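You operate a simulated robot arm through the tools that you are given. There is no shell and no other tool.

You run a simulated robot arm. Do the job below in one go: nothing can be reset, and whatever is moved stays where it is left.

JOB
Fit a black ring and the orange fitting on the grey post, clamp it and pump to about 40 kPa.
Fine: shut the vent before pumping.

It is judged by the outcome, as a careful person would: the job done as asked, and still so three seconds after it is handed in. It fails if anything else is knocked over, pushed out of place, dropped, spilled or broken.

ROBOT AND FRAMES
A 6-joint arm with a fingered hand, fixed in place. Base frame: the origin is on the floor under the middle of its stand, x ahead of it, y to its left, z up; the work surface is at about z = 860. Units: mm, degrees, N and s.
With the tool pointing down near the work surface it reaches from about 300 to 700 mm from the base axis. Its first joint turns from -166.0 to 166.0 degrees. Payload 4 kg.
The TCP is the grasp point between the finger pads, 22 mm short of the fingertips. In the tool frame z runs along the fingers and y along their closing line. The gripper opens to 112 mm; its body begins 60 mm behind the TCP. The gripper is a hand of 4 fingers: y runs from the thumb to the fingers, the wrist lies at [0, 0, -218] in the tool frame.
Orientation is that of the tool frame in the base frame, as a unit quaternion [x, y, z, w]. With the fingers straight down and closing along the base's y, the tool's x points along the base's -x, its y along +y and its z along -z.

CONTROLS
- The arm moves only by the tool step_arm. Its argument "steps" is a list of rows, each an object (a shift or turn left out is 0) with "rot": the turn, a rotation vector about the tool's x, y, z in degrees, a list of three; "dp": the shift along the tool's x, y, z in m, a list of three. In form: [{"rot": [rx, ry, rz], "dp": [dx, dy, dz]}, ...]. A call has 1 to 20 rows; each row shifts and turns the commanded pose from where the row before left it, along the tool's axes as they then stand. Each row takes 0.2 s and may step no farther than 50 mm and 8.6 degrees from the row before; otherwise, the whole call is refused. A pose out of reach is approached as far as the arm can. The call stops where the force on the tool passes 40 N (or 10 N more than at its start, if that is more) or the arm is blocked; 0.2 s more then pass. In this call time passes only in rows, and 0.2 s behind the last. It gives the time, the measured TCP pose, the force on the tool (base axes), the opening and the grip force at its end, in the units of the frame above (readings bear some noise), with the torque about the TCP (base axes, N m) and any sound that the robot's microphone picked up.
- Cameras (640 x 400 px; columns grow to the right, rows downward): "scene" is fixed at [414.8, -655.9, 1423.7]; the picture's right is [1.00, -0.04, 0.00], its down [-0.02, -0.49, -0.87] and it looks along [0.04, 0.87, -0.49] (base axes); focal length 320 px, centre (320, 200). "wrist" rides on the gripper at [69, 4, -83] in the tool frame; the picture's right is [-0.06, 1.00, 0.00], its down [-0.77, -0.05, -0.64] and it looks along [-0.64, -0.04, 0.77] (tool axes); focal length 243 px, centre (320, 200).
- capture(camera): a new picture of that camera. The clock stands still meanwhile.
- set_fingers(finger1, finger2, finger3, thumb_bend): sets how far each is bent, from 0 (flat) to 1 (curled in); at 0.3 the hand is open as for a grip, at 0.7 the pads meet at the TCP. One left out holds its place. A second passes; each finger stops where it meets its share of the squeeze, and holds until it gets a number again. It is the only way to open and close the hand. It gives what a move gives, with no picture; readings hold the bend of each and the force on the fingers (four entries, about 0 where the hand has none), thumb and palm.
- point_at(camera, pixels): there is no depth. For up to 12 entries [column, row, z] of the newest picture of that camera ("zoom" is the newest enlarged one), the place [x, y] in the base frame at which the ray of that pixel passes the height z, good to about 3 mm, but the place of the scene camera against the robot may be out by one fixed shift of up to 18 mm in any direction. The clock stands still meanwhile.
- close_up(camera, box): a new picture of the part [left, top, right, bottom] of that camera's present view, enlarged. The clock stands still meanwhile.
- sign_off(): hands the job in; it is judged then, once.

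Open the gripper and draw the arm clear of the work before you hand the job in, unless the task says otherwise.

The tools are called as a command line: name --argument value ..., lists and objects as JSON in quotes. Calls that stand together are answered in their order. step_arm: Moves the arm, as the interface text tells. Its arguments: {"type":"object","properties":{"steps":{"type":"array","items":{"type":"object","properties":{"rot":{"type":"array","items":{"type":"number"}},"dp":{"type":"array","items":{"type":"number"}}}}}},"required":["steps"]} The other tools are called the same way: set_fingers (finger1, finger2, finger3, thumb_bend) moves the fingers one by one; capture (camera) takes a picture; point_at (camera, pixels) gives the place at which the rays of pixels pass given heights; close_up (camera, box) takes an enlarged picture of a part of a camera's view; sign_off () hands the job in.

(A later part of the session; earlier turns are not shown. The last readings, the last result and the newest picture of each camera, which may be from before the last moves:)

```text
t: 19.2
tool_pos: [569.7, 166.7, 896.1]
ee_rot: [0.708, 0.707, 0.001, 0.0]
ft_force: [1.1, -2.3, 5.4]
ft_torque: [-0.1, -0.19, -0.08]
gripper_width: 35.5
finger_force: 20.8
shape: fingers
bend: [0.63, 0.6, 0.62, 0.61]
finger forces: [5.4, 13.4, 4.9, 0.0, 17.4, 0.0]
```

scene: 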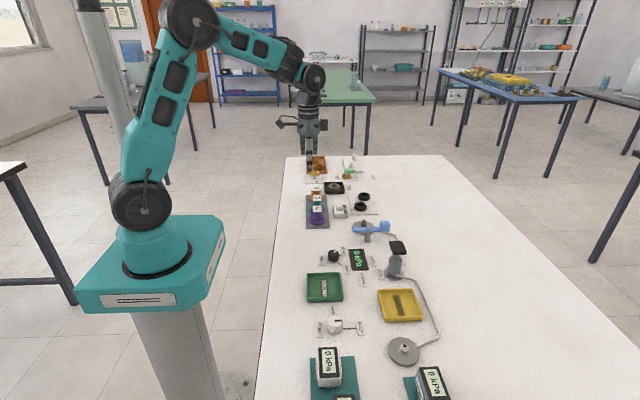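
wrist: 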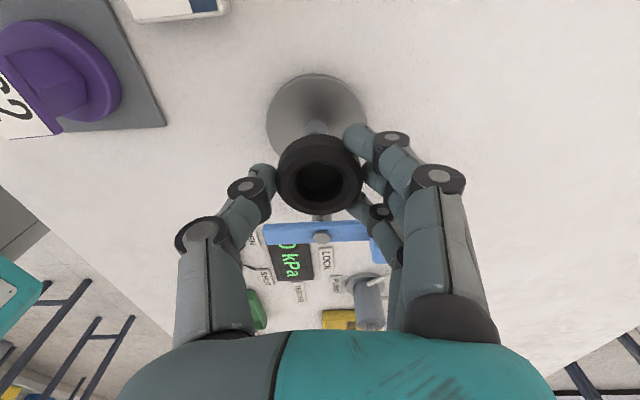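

Contact shows (5.4 N up, finger 2 resting on the disc). I release by opening to a moderate width.

set_fingers --finger1 0.5 --finger2 0.5 --finger3 0.5 --thumb_bend 0.5

close_up --camera "wrist" --box '[240, 110, 400, 210]'

close_up --camera "scene" --box '[338, 200, 402, 240]'

```text
t: 20.2
tool_pos: [570.3, 166.0, 894.3]
ee_rot: [0.707, 0.707, 0.0, 0.0]
ft_force: [-0.9, 1.3, 4.2]
ft_torque: [0.03, 0.0, 0.02]
gripper_width: 56.6
finger_force: 1.1
shape: fingers
bend: [0.5, 0.51, 0.5, 0.5]
finger forces: [0.1, 1.6, 0.0, 0.0, 1.4, 0.0]
```

```text
4.00 times, centred on (320, 160) of wrist
```

zoom: 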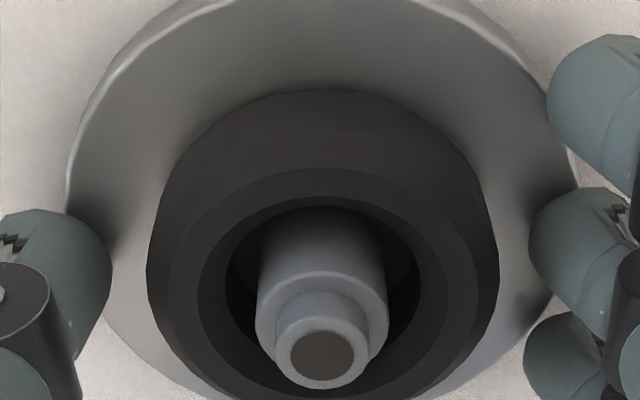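

```text
10.00 times, centred on (370, 220) of scene
```

zoom: 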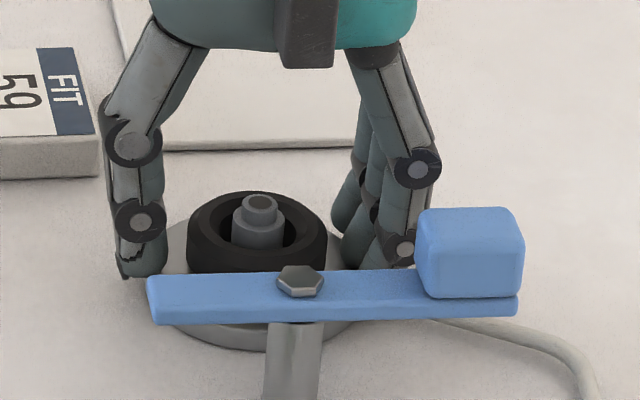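

The ring sits flat around the post on the disc. I lift straight up and travel to above the orange fitting near (430,357).

step_arm --steps '[{"dp": [0, 0, -0.005]}, {"dp": [0, 0, -0.02]}, {"dp": [0, 0, -0.04]}, {"dp": [0, 0, -0.04]}, {"dp": [0.0382, -0.028, 0]}, {"dp": [0.0382, -0.028, 0]}, {"dp": [0.0382, -0.028, 0]}, {"dp": [0.0382, -0.028, 0]}, {"dp": [0.0382, -0.028, 0]}, {"dp": [0, 0, 0]}]'

capture --camera "wrist"

close_up --camera "scene" --box '[320, 190, 416, 250]'

step_arm --steps '[{"dp": [0, 0, 0]}]'

```text
t: 22.4
tool_pos: [430.0, 355.4, 999.6]
ee_rot: [0.707, 0.707, 0.0, 0.0]
ft_force: [0.5, -0.2, -0.3]
ft_torque: [0.02, 0.0, -0.03]
gripper_width: 56.8
finger_force: 0.1
shape: fingers
bend: [0.5, 0.5, 0.5, 0.5]
finger forces: [0.0, 0.1, 0.1, 0.0, 0.0, 0.1]
```

```text
taken
```

wrist: 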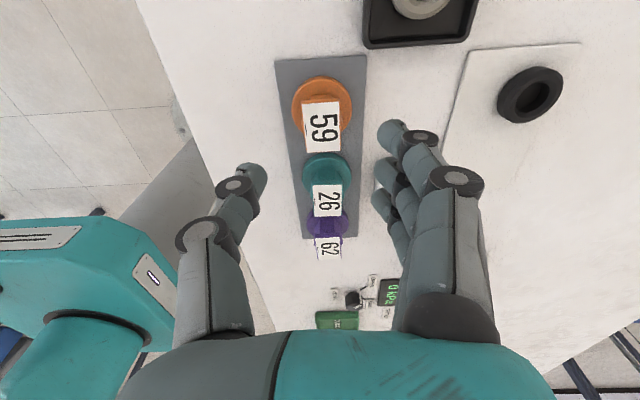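

```text
6.67 times, centred on (368, 220) of scene
```

zoom: 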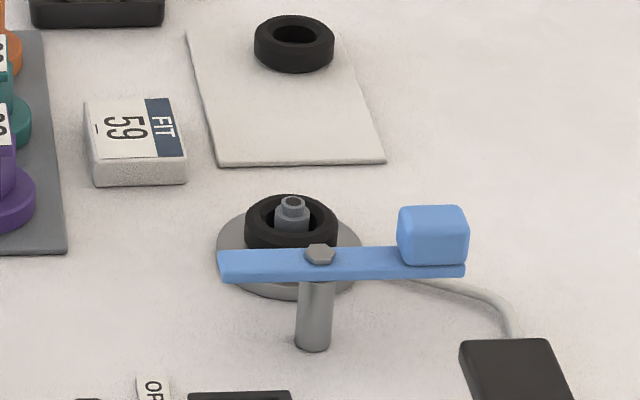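

```text
t: 22.8
tool_pos: [428.4, 354.7, 1000.2]
ee_rot: [0.707, 0.707, 0.0, 0.0]
ft_force: [-0.4, -0.4, 0.0]
ft_torque: [-0.03, -0.01, 0.0]
gripper_width: 56.6
finger_force: 0.0
shape: fingers
bend: [0.5, 0.5, 0.5, 0.5]
finger forces: [0.0, 0.1, 0.0, 0.0, 0.0, 0.1]
```

The ring stays on the post. The orange fitting's flange is at (322,105) and its plate at (322,127); I zoom for its centre and heights.

close_up --camera "wrist" --box '[260, 60, 388, 140]'

close_up --camera "scene" --box '[290, 160, 370, 210]'

```text
5.00 times, centred on (324, 100) of wrist
```

zoom: 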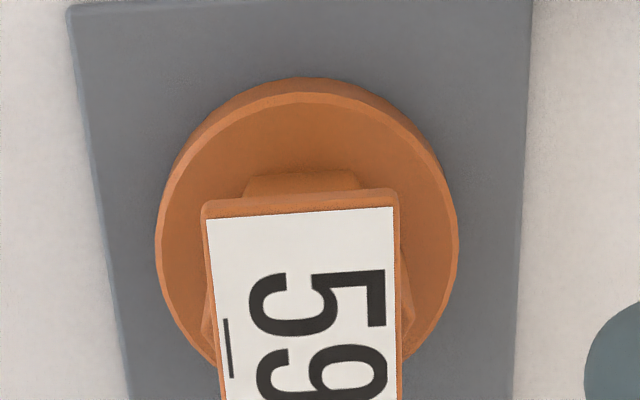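

```text
8.00 times, centred on (330, 185) of scene
```

zoom: 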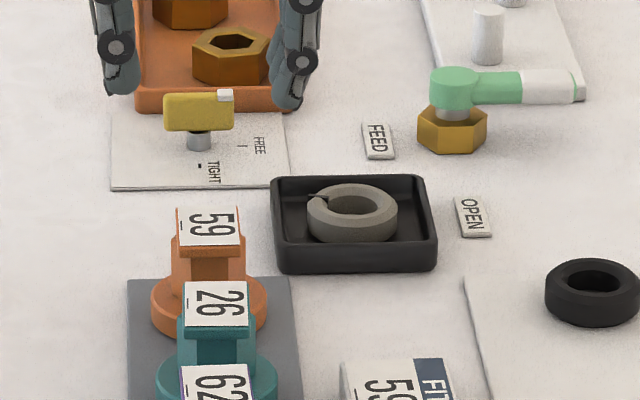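

The fitting's centre comes out near (430, 350), flange ~53 mm wide, plate top near z 910; the black tray's nearest corner (466,394) stays clear of the fingers. I open to ~70 mm and descend to z ≈ 950 with a 4 mm shift to −y.

set_fingers --finger1 0.45 --finger2 0.45 --finger3 0.45 --thumb_bend 0.45

step_arm --steps '[{"dp": [-0.004, 0.001, 0.025]}, {"dp": [0, 0, 0.025]}, {"dp": [0, 0, 0]}]'

capture --camera "wrist"

close_up --camera "wrist" --box '[240, 60, 400, 160]'

step_arm --steps '[{"dp": [0, 0, 0]}]'

```text
t: 23.8
tool_pos: [428.2, 354.4, 1000.3]
ee_rot: [0.707, 0.707, 0.0, 0.0]
ft_force: [-0.5, 0.2, 0.5]
ft_torque: [0.0, 0.0, -0.01]
gripper_width: 70.8
finger_force: 0.1
shape: fingers
bend: [0.45, 0.45, 0.45, 0.45]
finger forces: [0.0, 0.0, 0.2, 0.0, 0.0, 0.1]
```

```text
t: 24.6
tool_pos: [429.1, 350.6, 950.7]
ee_rot: [0.707, 0.707, 0.001, 0.001]
ft_force: [-0.8, -1.5, 0.3]
ft_torque: [0.01, -0.01, -0.01]
gripper_width: 70.9
finger_force: 0.0
shape: fingers
bend: [0.45, 0.45, 0.45, 0.45]
finger forces: [0.0, 0.0, 0.0, 0.0, 0.1, 0.0]
```

```text
taken
```

wrist: 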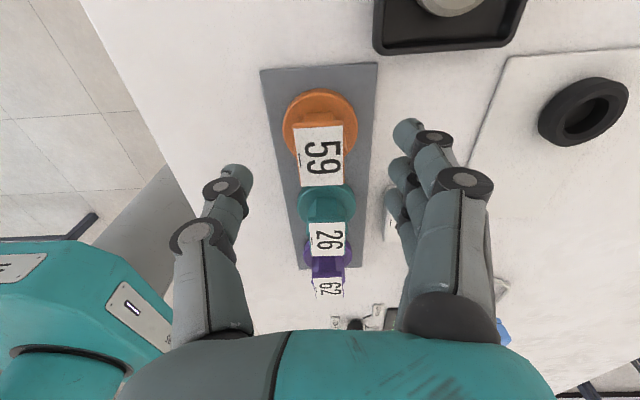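

```text
4.00 times, centred on (320, 110) of wrist
```

zoom: 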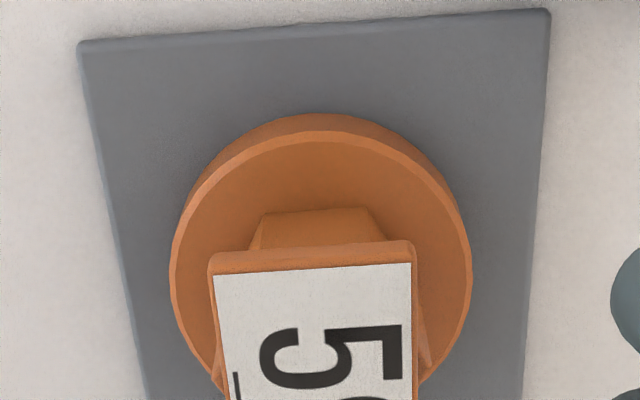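

```text
t: 25.0
tool_pos: [430.0, 350.5, 949.8]
ee_rot: [0.707, 0.708, 0.0, 0.001]
ft_force: [0.3, 0.2, -0.4]
ft_torque: [0.03, 0.02, -0.03]
gripper_width: 70.6
finger_force: 0.1
shape: fingers
bend: [0.45, 0.45, 0.45, 0.45]
finger forces: [0.0, 0.1, 0.0, 0.1, 0.0, 0.0]
```

x is centred; the fitting lies about 3 mm further to −y (centre ≈ (429.5, 347.5)). I correct and descend to z ≈ 905.

step_arm --steps '[{"dp": [-0.003, 0, 0.01]}, {"dp": [0, 0, 0.015]}, {"dp": [0, 0, 0.02]}, {"dp": [0, 0, 0]}]'

capture --camera "wrist"

close_up --camera "scene" --box '[280, 160, 360, 210]'

```text
t: 26.0
tool_pos: [428.8, 351.1, 903.7]
ee_rot: [0.707, 0.707, 0.0, 0.0]
ft_force: [-0.3, -0.3, -0.7]
ft_torque: [0.03, 0.01, 0.02]
gripper_width: 70.9
finger_force: 0.0
shape: fingers
bend: [0.45, 0.45, 0.45, 0.45]
finger forces: [0.1, 0.0, 0.0, 0.1, 0.0, 0.0]
```

```text
taken
```

wrist: 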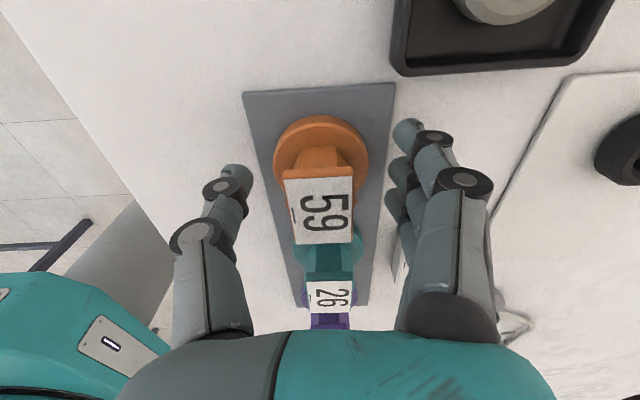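

```text
8.00 times, centred on (320, 185) of scene
```

zoom: 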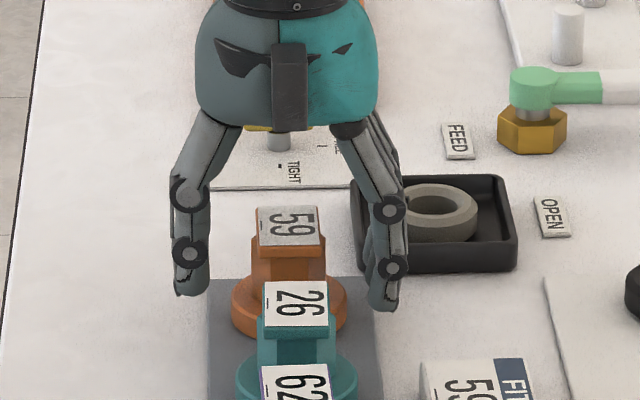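

I zoom on the fitting in the wrist view to verify the centring before the last 12 mm.

close_up --camera "wrist" --box '[230, 100, 422, 220]'

step_arm --steps '[{"dp": [0, 0, 0]}]'

step_arm --steps '[{"dp": [0, 0, 0]}]'

```text
3.33 times, centred on (326, 160) of wrist
```

zoom: 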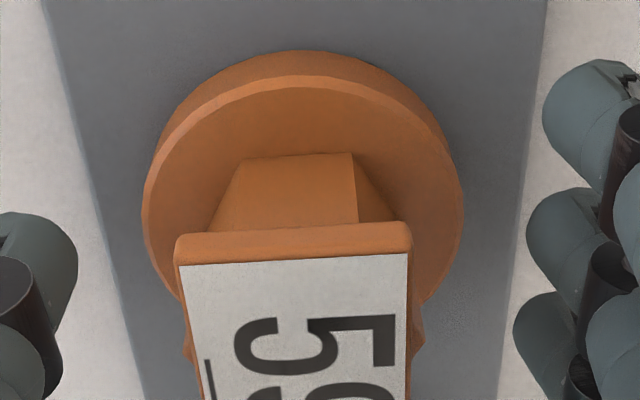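

```text
t: 26.4
tool_pos: [428.5, 351.8, 904.7]
ee_rot: [0.707, 0.707, 0.001, -0.001]
ft_force: [0.3, 0.9, -0.9]
ft_torque: [0.05, 0.01, 0.0]
gripper_width: 70.7
finger_force: 0.0
shape: fingers
bend: [0.45, 0.45, 0.45, 0.45]
finger forces: [0.1, 0.1, 0.1, 0.1, 0.0, 0.0]
```

```text
t: 26.8
tool_pos: [427.5, 351.4, 903.3]
ee_rot: [0.707, 0.707, 0.0, 0.001]
ft_force: [-0.5, 0.5, 0.5]
ft_torque: [0.02, 0.0, -0.01]
gripper_width: 70.9
finger_force: 0.0
shape: fingers
bend: [0.45, 0.45, 0.45, 0.45]
finger forces: [0.0, 0.1, 0.0, 0.1, 0.1, 0.0]
```

The fitting centre is still about 4.4 mm to −y of the axis by image and readings; I correct that and go down 6 mm.

step_arm --steps '[{"dp": [-0.0044, 0.0003, 0]}, {"dp": [0, 0, 0.003]}, {"dp": [0, 0, 0.003]}, {"dp": [0, 0, 0]}]'

close_up --camera "wrist" --box '[230, 100, 422, 220]'

step_arm --steps '[{"dp": [0, 0, 0]}]'

```text
t: 27.8
tool_pos: [431.3, 347.1, 896.9]
ee_rot: [0.707, 0.707, 0.0, -0.001]
ft_force: [0.6, -0.3, -1.0]
ft_torque: [0.02, 0.01, 0.02]
gripper_width: 70.5
finger_force: 0.0
shape: fingers
bend: [0.45, 0.45, 0.45, 0.45]
finger forces: [0.0, 0.0, 0.0, 0.0, 0.1, 0.0]
```

```text
3.33 times, centred on (326, 160) of wrist
```

zoom: 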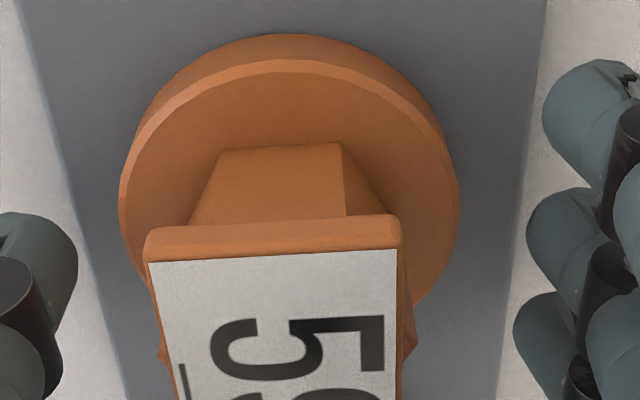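

```text
t: 28.2
tool_pos: [430.9, 345.7, 898.0]
ee_rot: [0.707, 0.707, -0.001, 0.0]
ft_force: [-0.2, -0.5, -0.5]
ft_torque: [-0.03, -0.01, 0.03]
gripper_width: 70.8
finger_force: 0.0
shape: fingers
bend: [0.45, 0.45, 0.45, 0.45]
finger forces: [0.1, 0.1, 0.1, 0.1, 0.1, 0.1]
```

Now y is aligned and x is about 1.8 mm high; I correct x and descend another 5 mm.

step_arm --steps '[{"dp": [0, -0.0015, 0]}, {"dp": [0, 0, 0.003]}, {"dp": [0, 0, 0.002]}, {"dp": [0, 0, 0]}]'

close_up --camera "wrist" --box '[230, 100, 422, 220]'

close_up --camera "scene" --box '[288, 170, 352, 210]'

step_arm --steps '[{"dp": [0, 0, 0]}]'

```text
t: 29.2
tool_pos: [430.0, 346.2, 892.1]
ee_rot: [0.707, 0.708, 0.0, 0.001]
ft_force: [-0.7, 0.4, -0.7]
ft_torque: [0.01, 0.04, -0.01]
gripper_width: 70.8
finger_force: 0.1
shape: fingers
bend: [0.45, 0.45, 0.45, 0.45]
finger forces: [0.0, 0.1, 0.0, 0.0, 0.0, 0.1]
```

```text
3.33 times, centred on (326, 160) of wrist
```

zoom: 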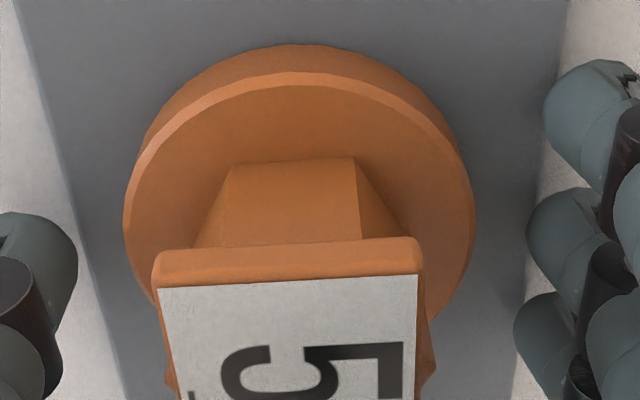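

```text
10.00 times, centred on (320, 190) of scene
```

zoom: 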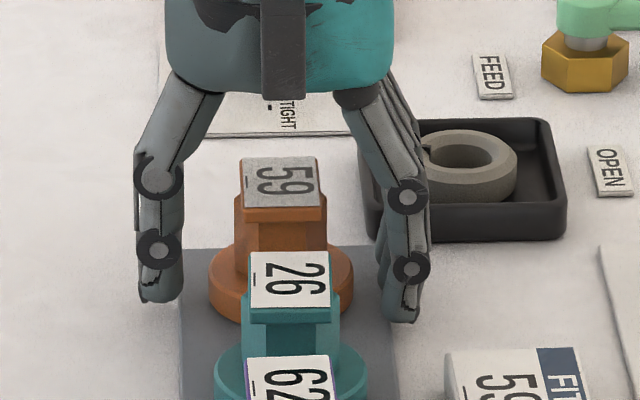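

```text
t: 29.6
tool_pos: [429.8, 347.1, 893.1]
ee_rot: [0.707, 0.707, -0.001, 0.0]
ft_force: [0.3, 0.3, -0.6]
ft_torque: [-0.02, 0.01, 0.02]
gripper_width: 70.6
finger_force: 0.1
shape: fingers
bend: [0.45, 0.45, 0.45, 0.45]
finger forces: [0.0, 0.0, 0.0, 0.0, 0.1, 0.1]
```

Centred. I lower 1.5 mm more and close on the flange.

step_arm --steps '[{"dp": [0, 0, 0.0015]}, {"dp": [0, 0, 0]}]'

set_fingers --finger1 0.7 --finger2 0.7 --finger3 0.7 --thumb_bend 0.7

close_up --camera "wrist" --box '[230, 100, 422, 220]'

close_up --camera "scene" --box '[288, 170, 352, 210]'

```text
t: 30.2
tool_pos: [431.0, 346.4, 891.4]
ee_rot: [0.707, 0.707, 0.001, 0.0]
ft_force: [-0.1, -0.2, 0.6]
ft_torque: [-0.02, -0.03, -0.02]
gripper_width: 71.0
finger_force: 0.0
shape: fingers
bend: [0.45, 0.45, 0.45, 0.45]
finger forces: [0.0, 0.0, 0.1, 0.0, 0.0, 0.0]
```

```text
t: 31.2
tool_pos: [430.1, 346.2, 892.1]
ee_rot: [0.708, 0.707, 0.0, 0.001]
ft_force: [12.5, -0.7, 2.5]
ft_torque: [-0.03, -0.46, 0.04]
gripper_width: 46.2
finger_force: 17.4
shape: fingers
bend: [0.5, 0.47, 0.49, 0.64]
finger forces: [8.0, 8.3, 7.3, 0.0, 10.7, 0.0]
```

```text
3.33 times, centred on (326, 160) of wrist
```

zoom: 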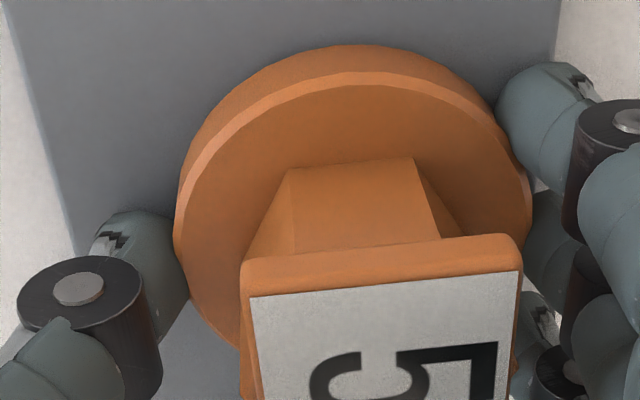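

```text
10.00 times, centred on (320, 190) of scene
```

zoom: 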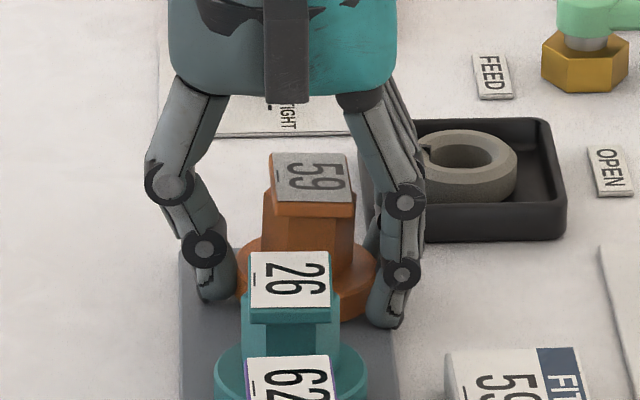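

The thumb pushed the fitting about 8 mm to +x, giving an uneven grip with 12.5 N side force. I read the forces again before deciding.

step_arm --steps '[{"dp": [0, 0, 0]}, {"dp": [0, 0, 0]}]'

```text
t: 31.8
tool_pos: [430.1, 346.6, 890.6]
ee_rot: [0.707, 0.707, 0.0, 0.0]
ft_force: [13.0, -0.2, 6.1]
ft_torque: [-0.03, -0.55, -0.01]
gripper_width: 46.5
finger_force: 16.8
shape: fingers
bend: [0.5, 0.47, 0.49, 0.64]
finger forces: [8.1, 8.4, 7.6, 0.1, 10.6, 0.0]
```

The finger tips are rubbing the mat (6 N up) and stalled there. I open again, rise about 2 mm, re-centre on the shifted fitting and re-grip.

set_fingers --finger1 0.44 --finger2 0.44 --finger3 0.44 --thumb_bend 0.46

step_arm --steps '[{"dp": [0, 0, -0.002]}, {"dp": [0, 0.004, 0]}, {"dp": [0, 0.0036, 0]}, {"dp": [0, 0, 0]}]'

close_up --camera "wrist" --box '[230, 100, 422, 220]'

step_arm --steps '[{"dp": [0, 0, 0]}]'

```text
t: 32.8
tool_pos: [429.3, 347.0, 891.2]
ee_rot: [0.707, 0.707, 0.001, 0.0]
ft_force: [0.4, 0.1, 0.2]
ft_torque: [0.0, -0.01, 0.0]
gripper_width: 71.3
finger_force: 0.0
shape: fingers
bend: [0.44, 0.44, 0.44, 0.46]
finger forces: [0.0, 0.0, 0.1, 0.1, 0.0, 0.0]
```

```text
t: 33.8
tool_pos: [437.4, 346.3, 893.6]
ee_rot: [0.707, 0.707, 0.0, 0.0]
ft_force: [-0.4, -0.3, 0.3]
ft_torque: [-0.01, 0.01, 0.0]
gripper_width: 71.2
finger_force: 0.1
shape: fingers
bend: [0.44, 0.44, 0.44, 0.46]
finger forces: [0.1, 0.0, 0.0, 0.0, 0.1, 0.0]
```

```text
3.33 times, centred on (326, 160) of wrist
```

zoom: 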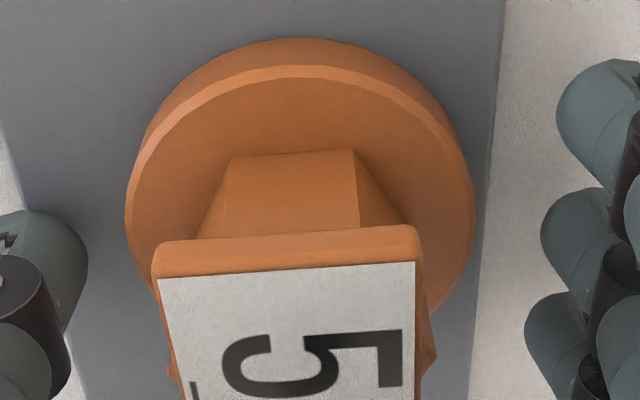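

```text
t: 34.2
tool_pos: [438.2, 344.9, 893.9]
ee_rot: [0.707, 0.707, 0.0, -0.001]
ft_force: [0.3, -0.3, -0.2]
ft_torque: [0.02, -0.01, 0.0]
gripper_width: 71.3
finger_force: 0.0
shape: fingers
bend: [0.44, 0.44, 0.44, 0.46]
finger forces: [0.1, 0.0, 0.1, 0.1, 0.0, 0.1]
```

Flange centred (zoom 125–475 around the axis), tips now clear of the mat at z ≈ 893.7. I close again.

set_fingers --finger1 0.7 --finger2 0.7 --finger3 0.7 --thumb_bend 0.7

close_up --camera "wrist" --box '[230, 100, 422, 220]'

close_up --camera "scene" --box '[288, 170, 352, 210]'

```text
t: 35.2
tool_pos: [438.5, 347.7, 894.2]
ee_rot: [0.707, 0.707, 0.0, 0.001]
ft_force: [-1.1, -0.5, 0.6]
ft_torque: [0.02, -0.02, 0.03]
gripper_width: 44.3
finger_force: 18.7
shape: fingers
bend: [0.57, 0.54, 0.61, 0.6]
finger forces: [7.2, 6.5, 5.2, 0.0, 18.5, 0.0]
```

```text
3.33 times, centred on (326, 160) of wrist
```

zoom: 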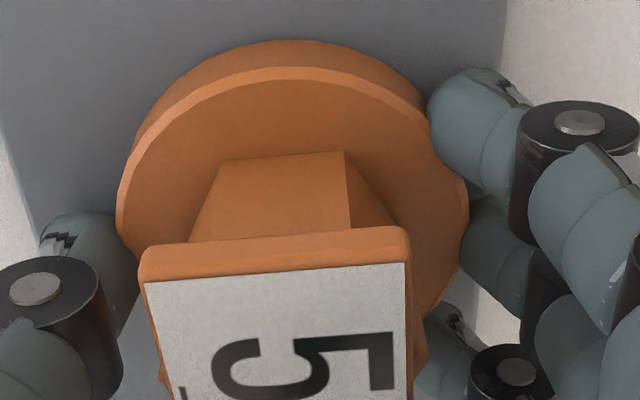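

```text
10.00 times, centred on (320, 190) of scene
```

zoom: 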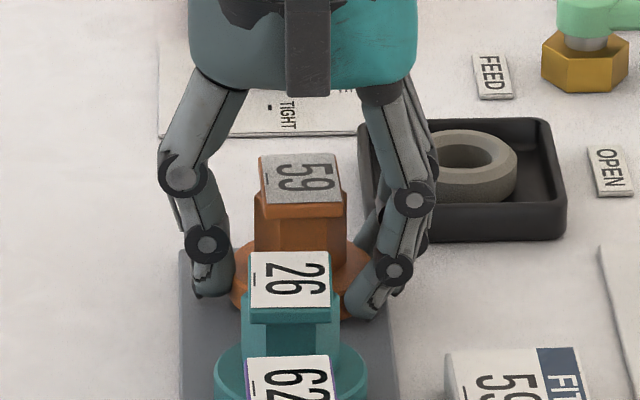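

A balanced grip (thumb 18.5 N vs 18.9 N). I lift slowly and check the fitting hangs level.

step_arm --steps '[{"dp": [0, 0, -0.005]}, {"dp": [0, 0, -0.005]}, {"dp": [0, 0, -0.015]}, {"dp": [0, 0, -0.025]}, {"dp": [0, 0, -0.025]}, {"dp": [0, 0, 0]}]'

capture --camera "wrist"

close_up --camera "scene" --box '[280, 150, 360, 200]'

```text
t: 36.6
tool_pos: [438.8, 346.1, 969.3]
ee_rot: [0.707, 0.707, 0.0, 0.0]
ft_force: [-0.1, 0.1, -0.3]
ft_torque: [-0.01, -0.01, 0.02]
gripper_width: 44.4
finger_force: 18.9
shape: fingers
bend: [0.57, 0.54, 0.61, 0.6]
finger forces: [7.2, 6.5, 5.1, 0.0, 18.5, 0.0]
```

```text
taken
```

wrist: 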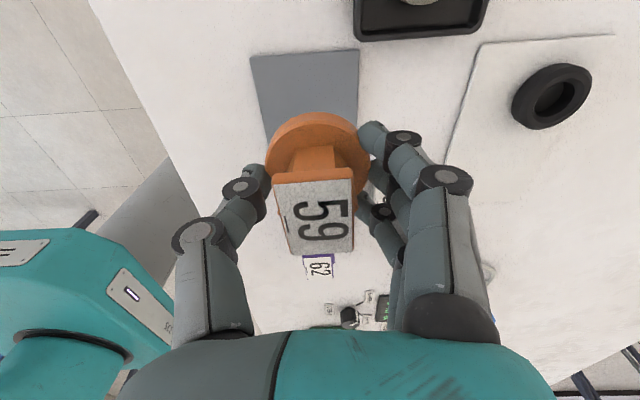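

```text
8.00 times, centred on (320, 175) of scene
```

zoom: 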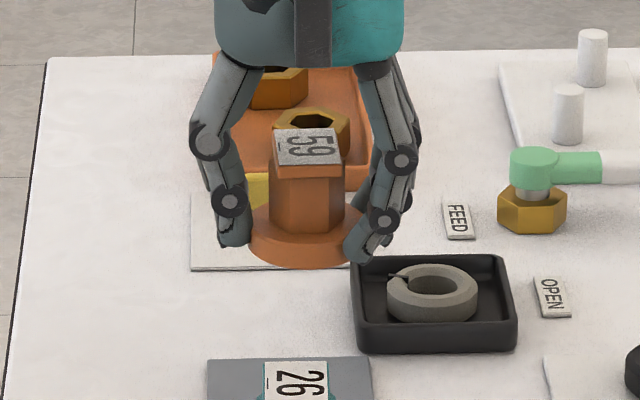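

The fitting hangs level. I zoom the wrist view to measure the fitting's centre relative to the tool axis.

close_up --camera "wrist" --box '[230, 100, 422, 220]'

step_arm --steps '[{"dp": [0, 0.04, 0]}, {"dp": [0, 0.045, 0]}, {"dp": [-0.045, 0.02, 0]}, {"dp": [-0.045, 0.02, 0]}, {"dp": [-0.0345, 0.0069, 0]}, {"dp": [0, 0, 0]}]'

step_arm --steps '[{"dp": [0, 0, 0]}]'

step_arm --steps '[{"dp": [0, 0, 0]}]'

capture --camera "wrist"

```text
3.33 times, centred on (326, 160) of wrist
```

zoom: 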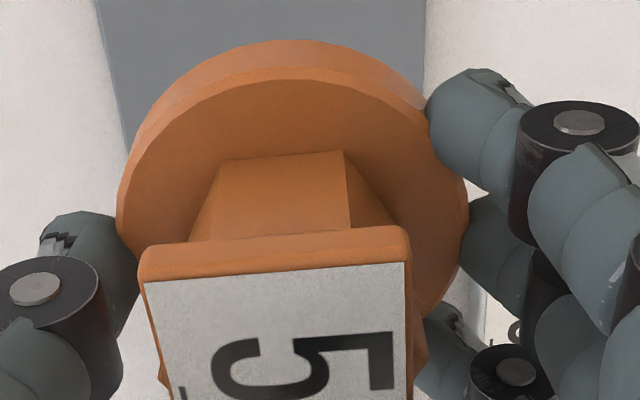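

```text
t: 38.0
tool_pos: [570.9, 217.7, 971.6]
ee_rot: [0.707, 0.707, 0.001, 0.001]
ft_force: [-0.1, 0.5, -1.0]
ft_torque: [0.01, 0.0, 0.0]
gripper_width: 44.4
finger_force: 18.5
shape: fingers
bend: [0.57, 0.54, 0.61, 0.6]
finger forces: [7.6, 6.5, 5.1, 0.1, 18.3, 0.0]
```

```text
t: 38.4
tool_pos: [570.6, 216.5, 971.1]
ee_rot: [0.707, 0.707, 0.0, 0.0]
ft_force: [-0.2, -0.2, -0.3]
ft_torque: [-0.03, 0.03, 0.03]
gripper_width: 44.6
finger_force: 18.6
shape: fingers
bend: [0.57, 0.54, 0.61, 0.6]
finger forces: [7.6, 6.5, 5.1, 0.0, 18.3, 0.1]
```

```text
t: 38.8
tool_pos: [569.5, 216.9, 971.8]
ee_rot: [0.707, 0.707, 0.0, 0.0]
ft_force: [-0.2, 1.2, 0.2]
ft_torque: [0.01, 0.0, 0.03]
gripper_width: 44.6
finger_force: 18.2
shape: fingers
bend: [0.57, 0.54, 0.61, 0.6]
finger forces: [7.6, 6.5, 5.1, 0.1, 18.3, 0.1]
```

```text
taken
```

wrist: 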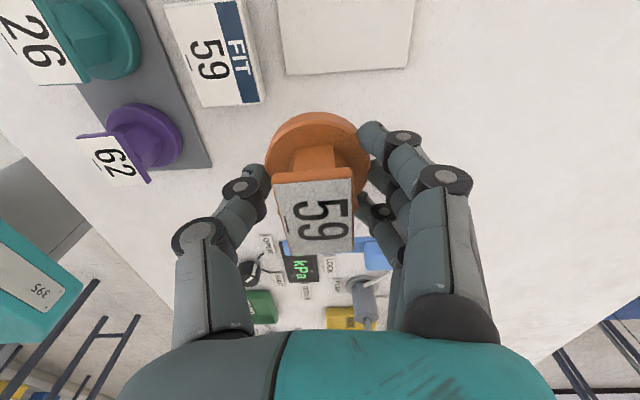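

Fitting centre is ~1.2 mm to −x of the tool axis, so I aim the TCP at about (571.3, 164.2). I move over the post and lower to z ≈ 938 so the fitting is about 15 mm above the tip.

step_arm --steps '[{"dp": [-0.027, 0.0005, 0]}, {"dp": [-0.0258, 0.0005, 0]}, {"dp": [0, 0, 0.015]}, {"dp": [0, 0, 0.018]}, {"dp": [0, 0, 0]}]'

step_arm --steps '[{"dp": [0, 0, 0]}]'

step_arm --steps '[{"dp": [0, 0, 0]}]'

capture --camera "wrist"

close_up --camera "scene" --box '[330, 190, 410, 240]'

```text
t: 40.0
tool_pos: [569.3, 167.1, 935.9]
ee_rot: [0.707, 0.707, 0.001, 0.0]
ft_force: [-0.6, -0.2, -0.4]
ft_torque: [-0.01, 0.02, 0.01]
gripper_width: 44.2
finger_force: 19.2
shape: fingers
bend: [0.57, 0.54, 0.61, 0.6]
finger forces: [7.8, 6.6, 5.1, 0.1, 18.2, 0.0]
```

```text
t: 40.4
tool_pos: [569.2, 166.3, 935.2]
ee_rot: [0.707, 0.707, 0.001, 0.0]
ft_force: [0.2, -0.9, -0.3]
ft_torque: [0.01, 0.0, 0.05]
gripper_width: 44.4
finger_force: 18.8
shape: fingers
bend: [0.57, 0.54, 0.61, 0.6]
finger forces: [7.8, 6.4, 5.1, 0.0, 18.3, 0.1]
```

```text
t: 40.8
tool_pos: [569.2, 166.6, 935.1]
ee_rot: [0.707, 0.707, 0.0, 0.0]
ft_force: [-0.3, 0.0, 0.1]
ft_torque: [0.01, 0.01, 0.02]
gripper_width: 44.5
finger_force: 18.5
shape: fingers
bend: [0.57, 0.54, 0.61, 0.6]
finger forces: [7.8, 6.5, 5.2, 0.0, 18.3, 0.1]
```

```text
taken
```

wrist: 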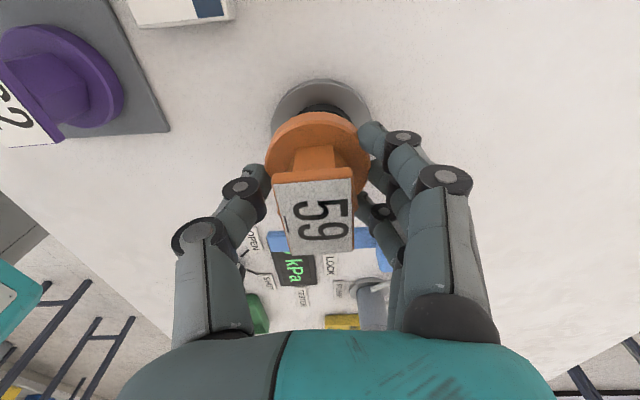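

```text
8.00 times, centred on (370, 215) of scene
```

zoom: 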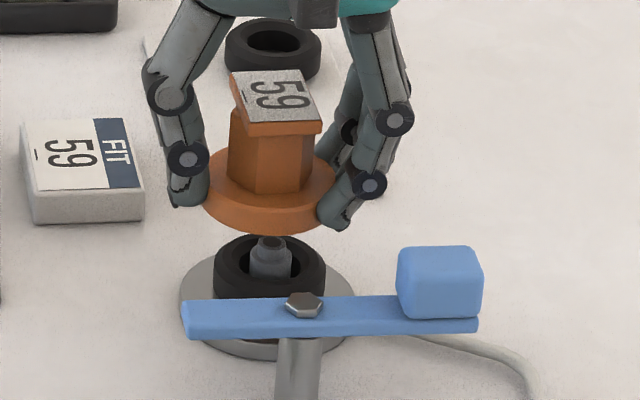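

Both the readings and scene zoom (flange centre ~264 after perspective vs post 270) call for about +2.1 mm in x, and readings call for −2.4 mm in y. I apply these and re-check.

step_arm --steps '[{"dp": [-0.0022, 0.0021, 0]}, {"dp": [0, 0, 0]}, {"dp": [0, 0, 0]}]'

step_arm --steps '[{"dp": [0, 0, 0]}]'

step_arm --steps '[{"dp": [0, 0, 0]}]'

close_up --camera "wrist" --box '[250, 65, 394, 155]'

close_up --camera "scene" --box '[338, 200, 402, 240]'

```text
t: 41.6
tool_pos: [572.5, 166.3, 936.0]
ee_rot: [0.707, 0.707, 0.001, 0.0]
ft_force: [0.5, -0.2, -0.2]
ft_torque: [0.03, -0.01, 0.01]
gripper_width: 44.2
finger_force: 18.9
shape: fingers
bend: [0.57, 0.54, 0.61, 0.6]
finger forces: [7.9, 6.5, 5.2, 0.0, 18.3, 0.0]
```

```text
t: 42.0
tool_pos: [572.0, 165.2, 935.4]
ee_rot: [0.706, 0.708, 0.0, -0.001]
ft_force: [0.0, -0.4, -0.3]
ft_torque: [-0.04, 0.0, -0.01]
gripper_width: 44.4
finger_force: 19.2
shape: fingers
bend: [0.57, 0.54, 0.61, 0.6]
finger forces: [7.9, 6.4, 5.1, 0.0, 18.3, 0.0]
```

```text
t: 42.4
tool_pos: [572.1, 165.2, 935.3]
ee_rot: [0.707, 0.707, 0.0, 0.0]
ft_force: [-0.2, -0.5, -0.1]
ft_torque: [-0.01, -0.04, -0.01]
gripper_width: 44.5
finger_force: 18.7
shape: fingers
bend: [0.57, 0.54, 0.61, 0.6]
finger forces: [7.8, 6.5, 5.2, 0.1, 18.3, 0.0]
```

```text
4.44 times, centred on (322, 110) of wrist
```

zoom: 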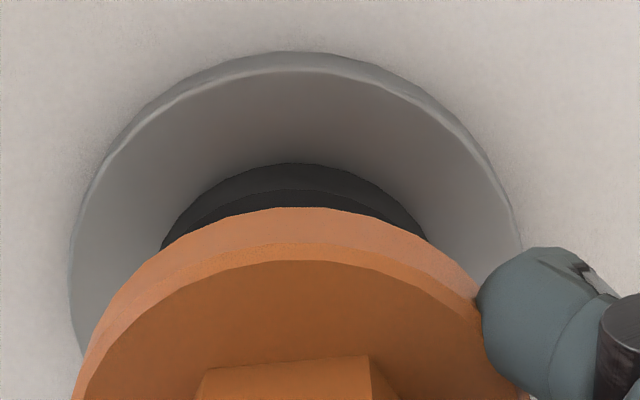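

```text
10.00 times, centred on (370, 220) of scene
```

zoom: 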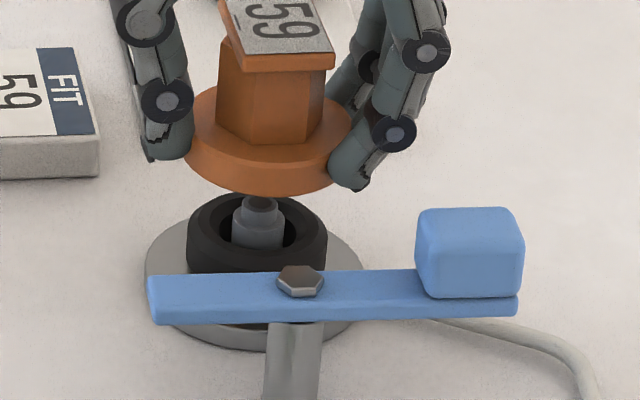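

Both views now say −1.4 mm in x and about −1.8 mm in y. I apply this, lower 9 mm to just above the tip, and look again.

step_arm --steps '[{"dp": [-0.0018, -0.0014, 0]}, {"dp": [0, 0, 0.004]}, {"dp": [0, 0, 0.004]}, {"dp": [0, 0, 0]}]'

step_arm --steps '[{"dp": [0, 0, 0]}]'

step_arm --steps '[{"dp": [0, 0, 0]}]'

close_up --camera "wrist" --box '[250, 65, 394, 155]'

close_up --camera "scene" --box '[338, 200, 402, 240]'

```text
t: 43.4
tool_pos: [570.6, 164.0, 926.6]
ee_rot: [0.708, 0.707, 0.0, 0.0]
ft_force: [-0.7, 0.1, 0.0]
ft_torque: [0.03, -0.02, -0.01]
gripper_width: 44.6
finger_force: 19.2
shape: fingers
bend: [0.57, 0.54, 0.61, 0.6]
finger forces: [7.8, 6.5, 5.0, 0.0, 18.3, 0.0]
```

```text
t: 43.8
tool_pos: [570.5, 163.6, 927.2]
ee_rot: [0.707, 0.707, 0.0, 0.0]
ft_force: [-0.1, 0.4, 0.1]
ft_torque: [0.01, -0.02, -0.05]
gripper_width: 44.5
finger_force: 19.2
shape: fingers
bend: [0.57, 0.54, 0.61, 0.6]
finger forces: [7.8, 6.5, 5.2, 0.1, 18.3, 0.0]
```

```text
t: 44.2
tool_pos: [570.9, 163.8, 926.2]
ee_rot: [0.707, 0.707, 0.0, -0.001]
ft_force: [-0.9, -0.3, -0.4]
ft_torque: [0.0, 0.0, -0.01]
gripper_width: 44.3
finger_force: 18.1
shape: fingers
bend: [0.57, 0.54, 0.61, 0.6]
finger forces: [7.8, 6.6, 5.1, 0.0, 18.4, 0.0]
```

```text
4.44 times, centred on (322, 110) of wrist
```

zoom: 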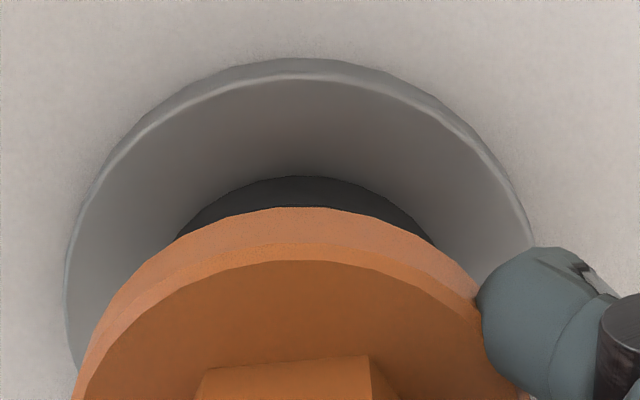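

```text
10.00 times, centred on (370, 220) of scene
```

zoom: 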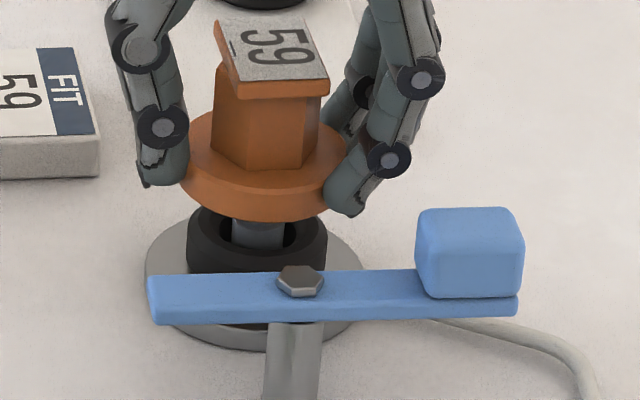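

Comparing flange and disc edges like for like, the fitting needs about −1.2 mm in y and −0.6 mm in x. I apply this and lower in 1 mm steps watching the force.

step_arm --steps '[{"dp": [-0.0012, -0.0006, 0]}, {"dp": [0, 0, 0.0015]}, {"dp": [0, 0, 0.0015]}, {"dp": [0, 0, 0.0015]}, {"dp": [0, 0, 0]}]'

step_arm --steps '[{"dp": [0, 0, 0]}]'

close_up --camera "scene" --box '[338, 200, 402, 240]'

close_up --camera "wrist" --box '[250, 65, 394, 155]'

```text
t: 45.4
tool_pos: [570.1, 163.4, 921.9]
ee_rot: [0.707, 0.707, 0.0, 0.0]
ft_force: [0.1, -0.5, -0.2]
ft_torque: [-0.01, 0.01, -0.02]
gripper_width: 44.2
finger_force: 18.2
shape: fingers
bend: [0.57, 0.54, 0.61, 0.6]
finger forces: [7.8, 6.5, 5.1, 0.0, 18.3, 0.0]
```

```text
t: 45.8
tool_pos: [571.0, 162.1, 923.1]
ee_rot: [0.707, 0.707, 0.0, 0.0]
ft_force: [-0.1, -0.4, -0.3]
ft_torque: [0.0, 0.0, 0.0]
gripper_width: 44.6
finger_force: 18.5
shape: fingers
bend: [0.57, 0.54, 0.61, 0.6]
finger forces: [7.9, 6.5, 5.2, 0.0, 18.3, 0.1]
```

```text
10.00 times, centred on (370, 220) of scene
```

zoom: 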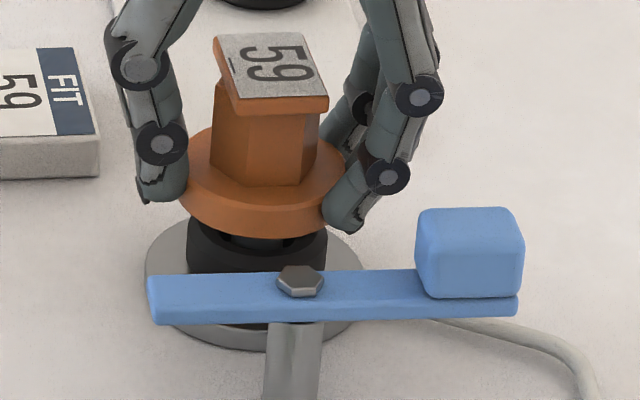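

```text
4.44 times, centred on (322, 110) of wrist
```

zoom: 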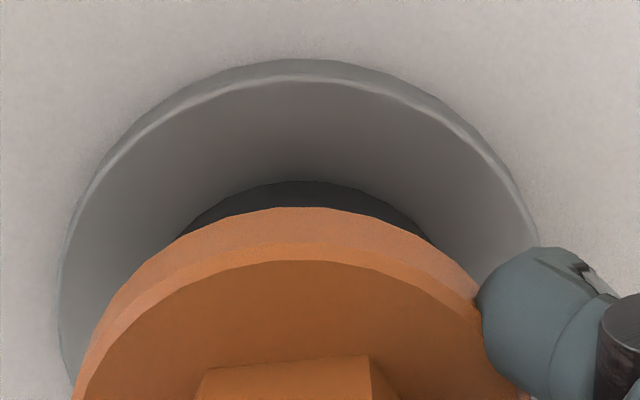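

Scene shows flange (262, ~256.5 after perspective) over the ring/post (257). I nudge 0.5 mm in −y, 0.2 mm in −x and continue down.

step_arm --steps '[{"dp": [-0.0005, -0.0002, 0.001]}, {"dp": [0, 0, 0.001]}, {"dp": [0, 0, 0.001]}, {"dp": [0, 0, 0]}]'

step_arm --steps '[{"dp": [0, 0, 0.001]}, {"dp": [0, 0, 0.001]}, {"dp": [0, 0, 0]}]'

```text
t: 46.8
tool_pos: [570.7, 162.4, 917.8]
ee_rot: [0.707, 0.707, -0.001, 0.0]
ft_force: [-0.3, 0.0, -0.3]
ft_torque: [0.01, -0.02, 0.01]
gripper_width: 44.4
finger_force: 19.4
shape: fingers
bend: [0.57, 0.54, 0.61, 0.6]
finger forces: [7.7, 6.4, 5.1, 0.0, 18.2, 0.0]
```

```text
t: 47.6
tool_pos: [571.0, 164.0, 917.5]
ee_rot: [0.707, 0.707, 0.0, -0.001]
ft_force: [0.5, -0.1, -0.9]
ft_torque: [-0.02, -0.01, 0.02]
gripper_width: 44.4
finger_force: 18.9
shape: fingers
bend: [0.57, 0.54, 0.61, 0.6]
finger forces: [7.8, 6.5, 5.0, 0.0, 18.3, 0.0]
```

The flange bottom is now below the post's tip height with no contact force, so the tip has entered. I continue down.

step_arm --steps '[{"dp": [0, 0, 0.001]}, {"dp": [0, 0, 0.001]}, {"dp": [0, 0, 0.001]}, {"dp": [0, 0, 0]}]'

step_arm --steps '[{"dp": [0, 0, 0.001]}, {"dp": [0, 0, 0.001]}, {"dp": [0, 0, 0]}]'

close_up --camera "scene" --box '[338, 200, 402, 240]'

```text
t: 48.6
tool_pos: [569.5, 163.4, 914.5]
ee_rot: [0.707, 0.707, 0.0, 0.0]
ft_force: [0.8, -0.1, 0.3]
ft_torque: [0.0, 0.0, -0.02]
gripper_width: 44.3
finger_force: 18.8
shape: fingers
bend: [0.57, 0.54, 0.61, 0.6]
finger forces: [7.8, 6.5, 5.0, 0.0, 18.3, 0.0]
```

```text
t: 49.4
tool_pos: [569.2, 164.1, 913.3]
ee_rot: [0.707, 0.707, 0.0, 0.0]
ft_force: [-0.3, -0.1, 0.4]
ft_torque: [0.0, -0.06, 0.02]
gripper_width: 44.5
finger_force: 19.0
shape: fingers
bend: [0.57, 0.54, 0.61, 0.6]
finger forces: [8.1, 6.5, 5.2, 0.1, 18.7, 0.0]
```

```text
10.00 times, centred on (370, 220) of scene
```

zoom: 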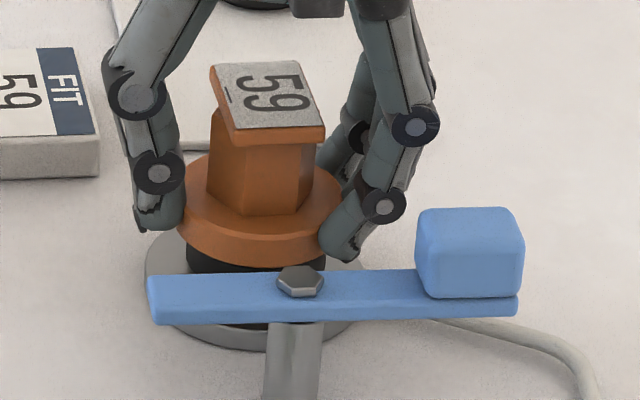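

Still almost free. I continue in 1 mm steps until it seats on the ring.

step_arm --steps '[{"dp": [0, 0, 0.001]}, {"dp": [0, 0, 0.001]}, {"dp": [0, 0, 0]}]'

step_arm --steps '[{"dp": [0, 0, 0.001]}, {"dp": [0, 0, 0.001]}, {"dp": [0, 0, 0]}]'

```text
t: 50.2
tool_pos: [570.9, 162.7, 910.1]
ee_rot: [0.707, 0.707, 0.001, 0.001]
ft_force: [0.0, -3.7, 14.3]
ft_torque: [-0.05, -0.03, 0.0]
gripper_width: 44.3
finger_force: 20.2
shape: fingers
bend: [0.59, 0.55, 0.62, 0.6]
finger forces: [8.6, 6.7, 6.1, 0.1, 19.5, 0.1]
```

```text
t: 51.0
tool_pos: [571.0, 163.4, 908.4]
ee_rot: [0.708, 0.706, 0.001, 0.001]
ft_force: [1.0, -6.2, 29.1]
ft_torque: [-0.01, -0.01, -0.06]
gripper_width: 44.1
finger_force: 22.0
shape: fingers
bend: [0.6, 0.56, 0.63, 0.61]
finger forces: [9.8, 7.3, 7.3, 0.0, 20.5, 0.0]
```

Firm contact (29 N) with the flange bottom near ring-top height. I look for a gap between flange and ring before releasing.

close_up --camera "scene" --box '[346, 205, 394, 235]'

close_up --camera "wrist" --box '[250, 65, 394, 155]'

```text
13.33 times, centred on (370, 220) of scene
```

zoom: 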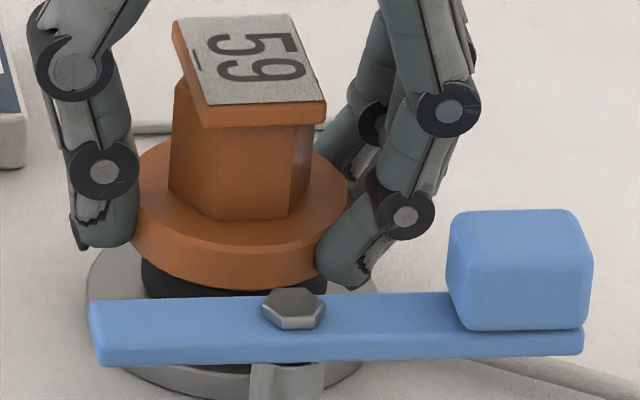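

```text
4.44 times, centred on (322, 110) of wrist
```

zoom: 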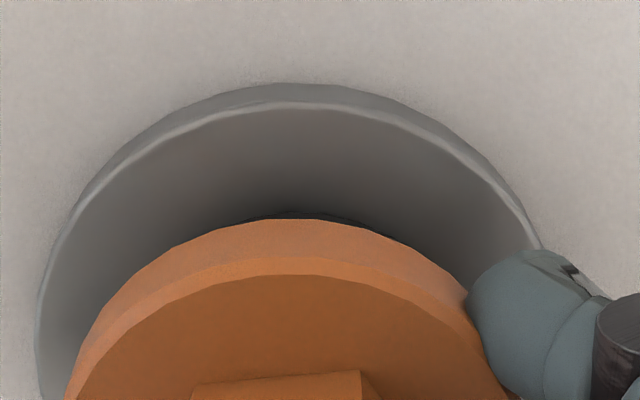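

Only a thin band of ring shows under the flange, as expected when seated. I ease up 1 mm to relieve the push and then open the fingers.

step_arm --steps '[{"dp": [0, 0, -0.001]}, {"dp": [0, 0, 0]}]'

set_fingers --finger1 0.46 --finger2 0.46 --finger3 0.46 --thumb_bend 0.46

close_up --camera "scene" --box '[346, 205, 394, 235]'

capture --camera "wrist"

```text
t: 51.6
tool_pos: [571.8, 161.7, 909.9]
ee_rot: [0.707, 0.707, 0.001, 0.001]
ft_force: [0.5, -2.8, 27.6]
ft_torque: [0.01, -0.01, -0.02]
gripper_width: 44.0
finger_force: 22.0
shape: fingers
bend: [0.6, 0.56, 0.64, 0.61]
finger forces: [9.9, 7.2, 6.5, 0.0, 20.5, 0.0]
```

```text
t: 52.6
tool_pos: [572.0, 162.7, 908.9]
ee_rot: [0.707, 0.707, 0.0, 0.0]
ft_force: [0.3, 0.0, -0.3]
ft_torque: [0.01, 0.02, -0.02]
gripper_width: 68.3
finger_force: 0.1
shape: fingers
bend: [0.46, 0.46, 0.46, 0.46]
finger forces: [0.1, 0.0, 0.0, 0.1, 0.0, 0.0]
```

```text
13.33 times, centred on (370, 220) of scene
```

zoom: 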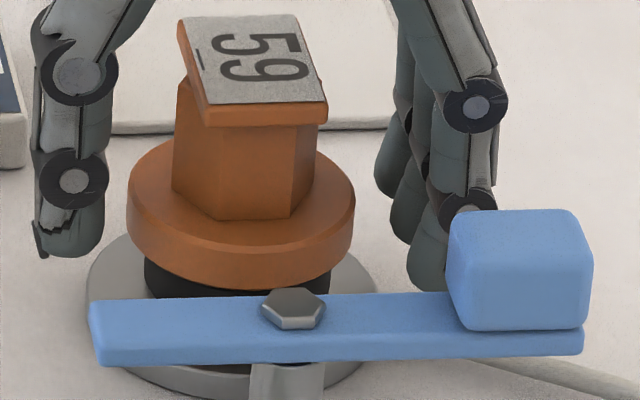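

```text
taken
```

wrist: 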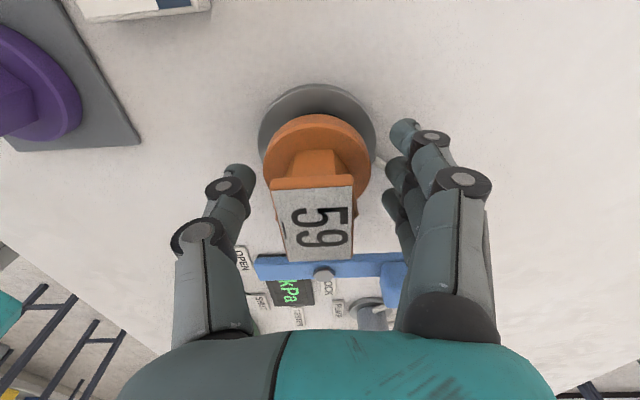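

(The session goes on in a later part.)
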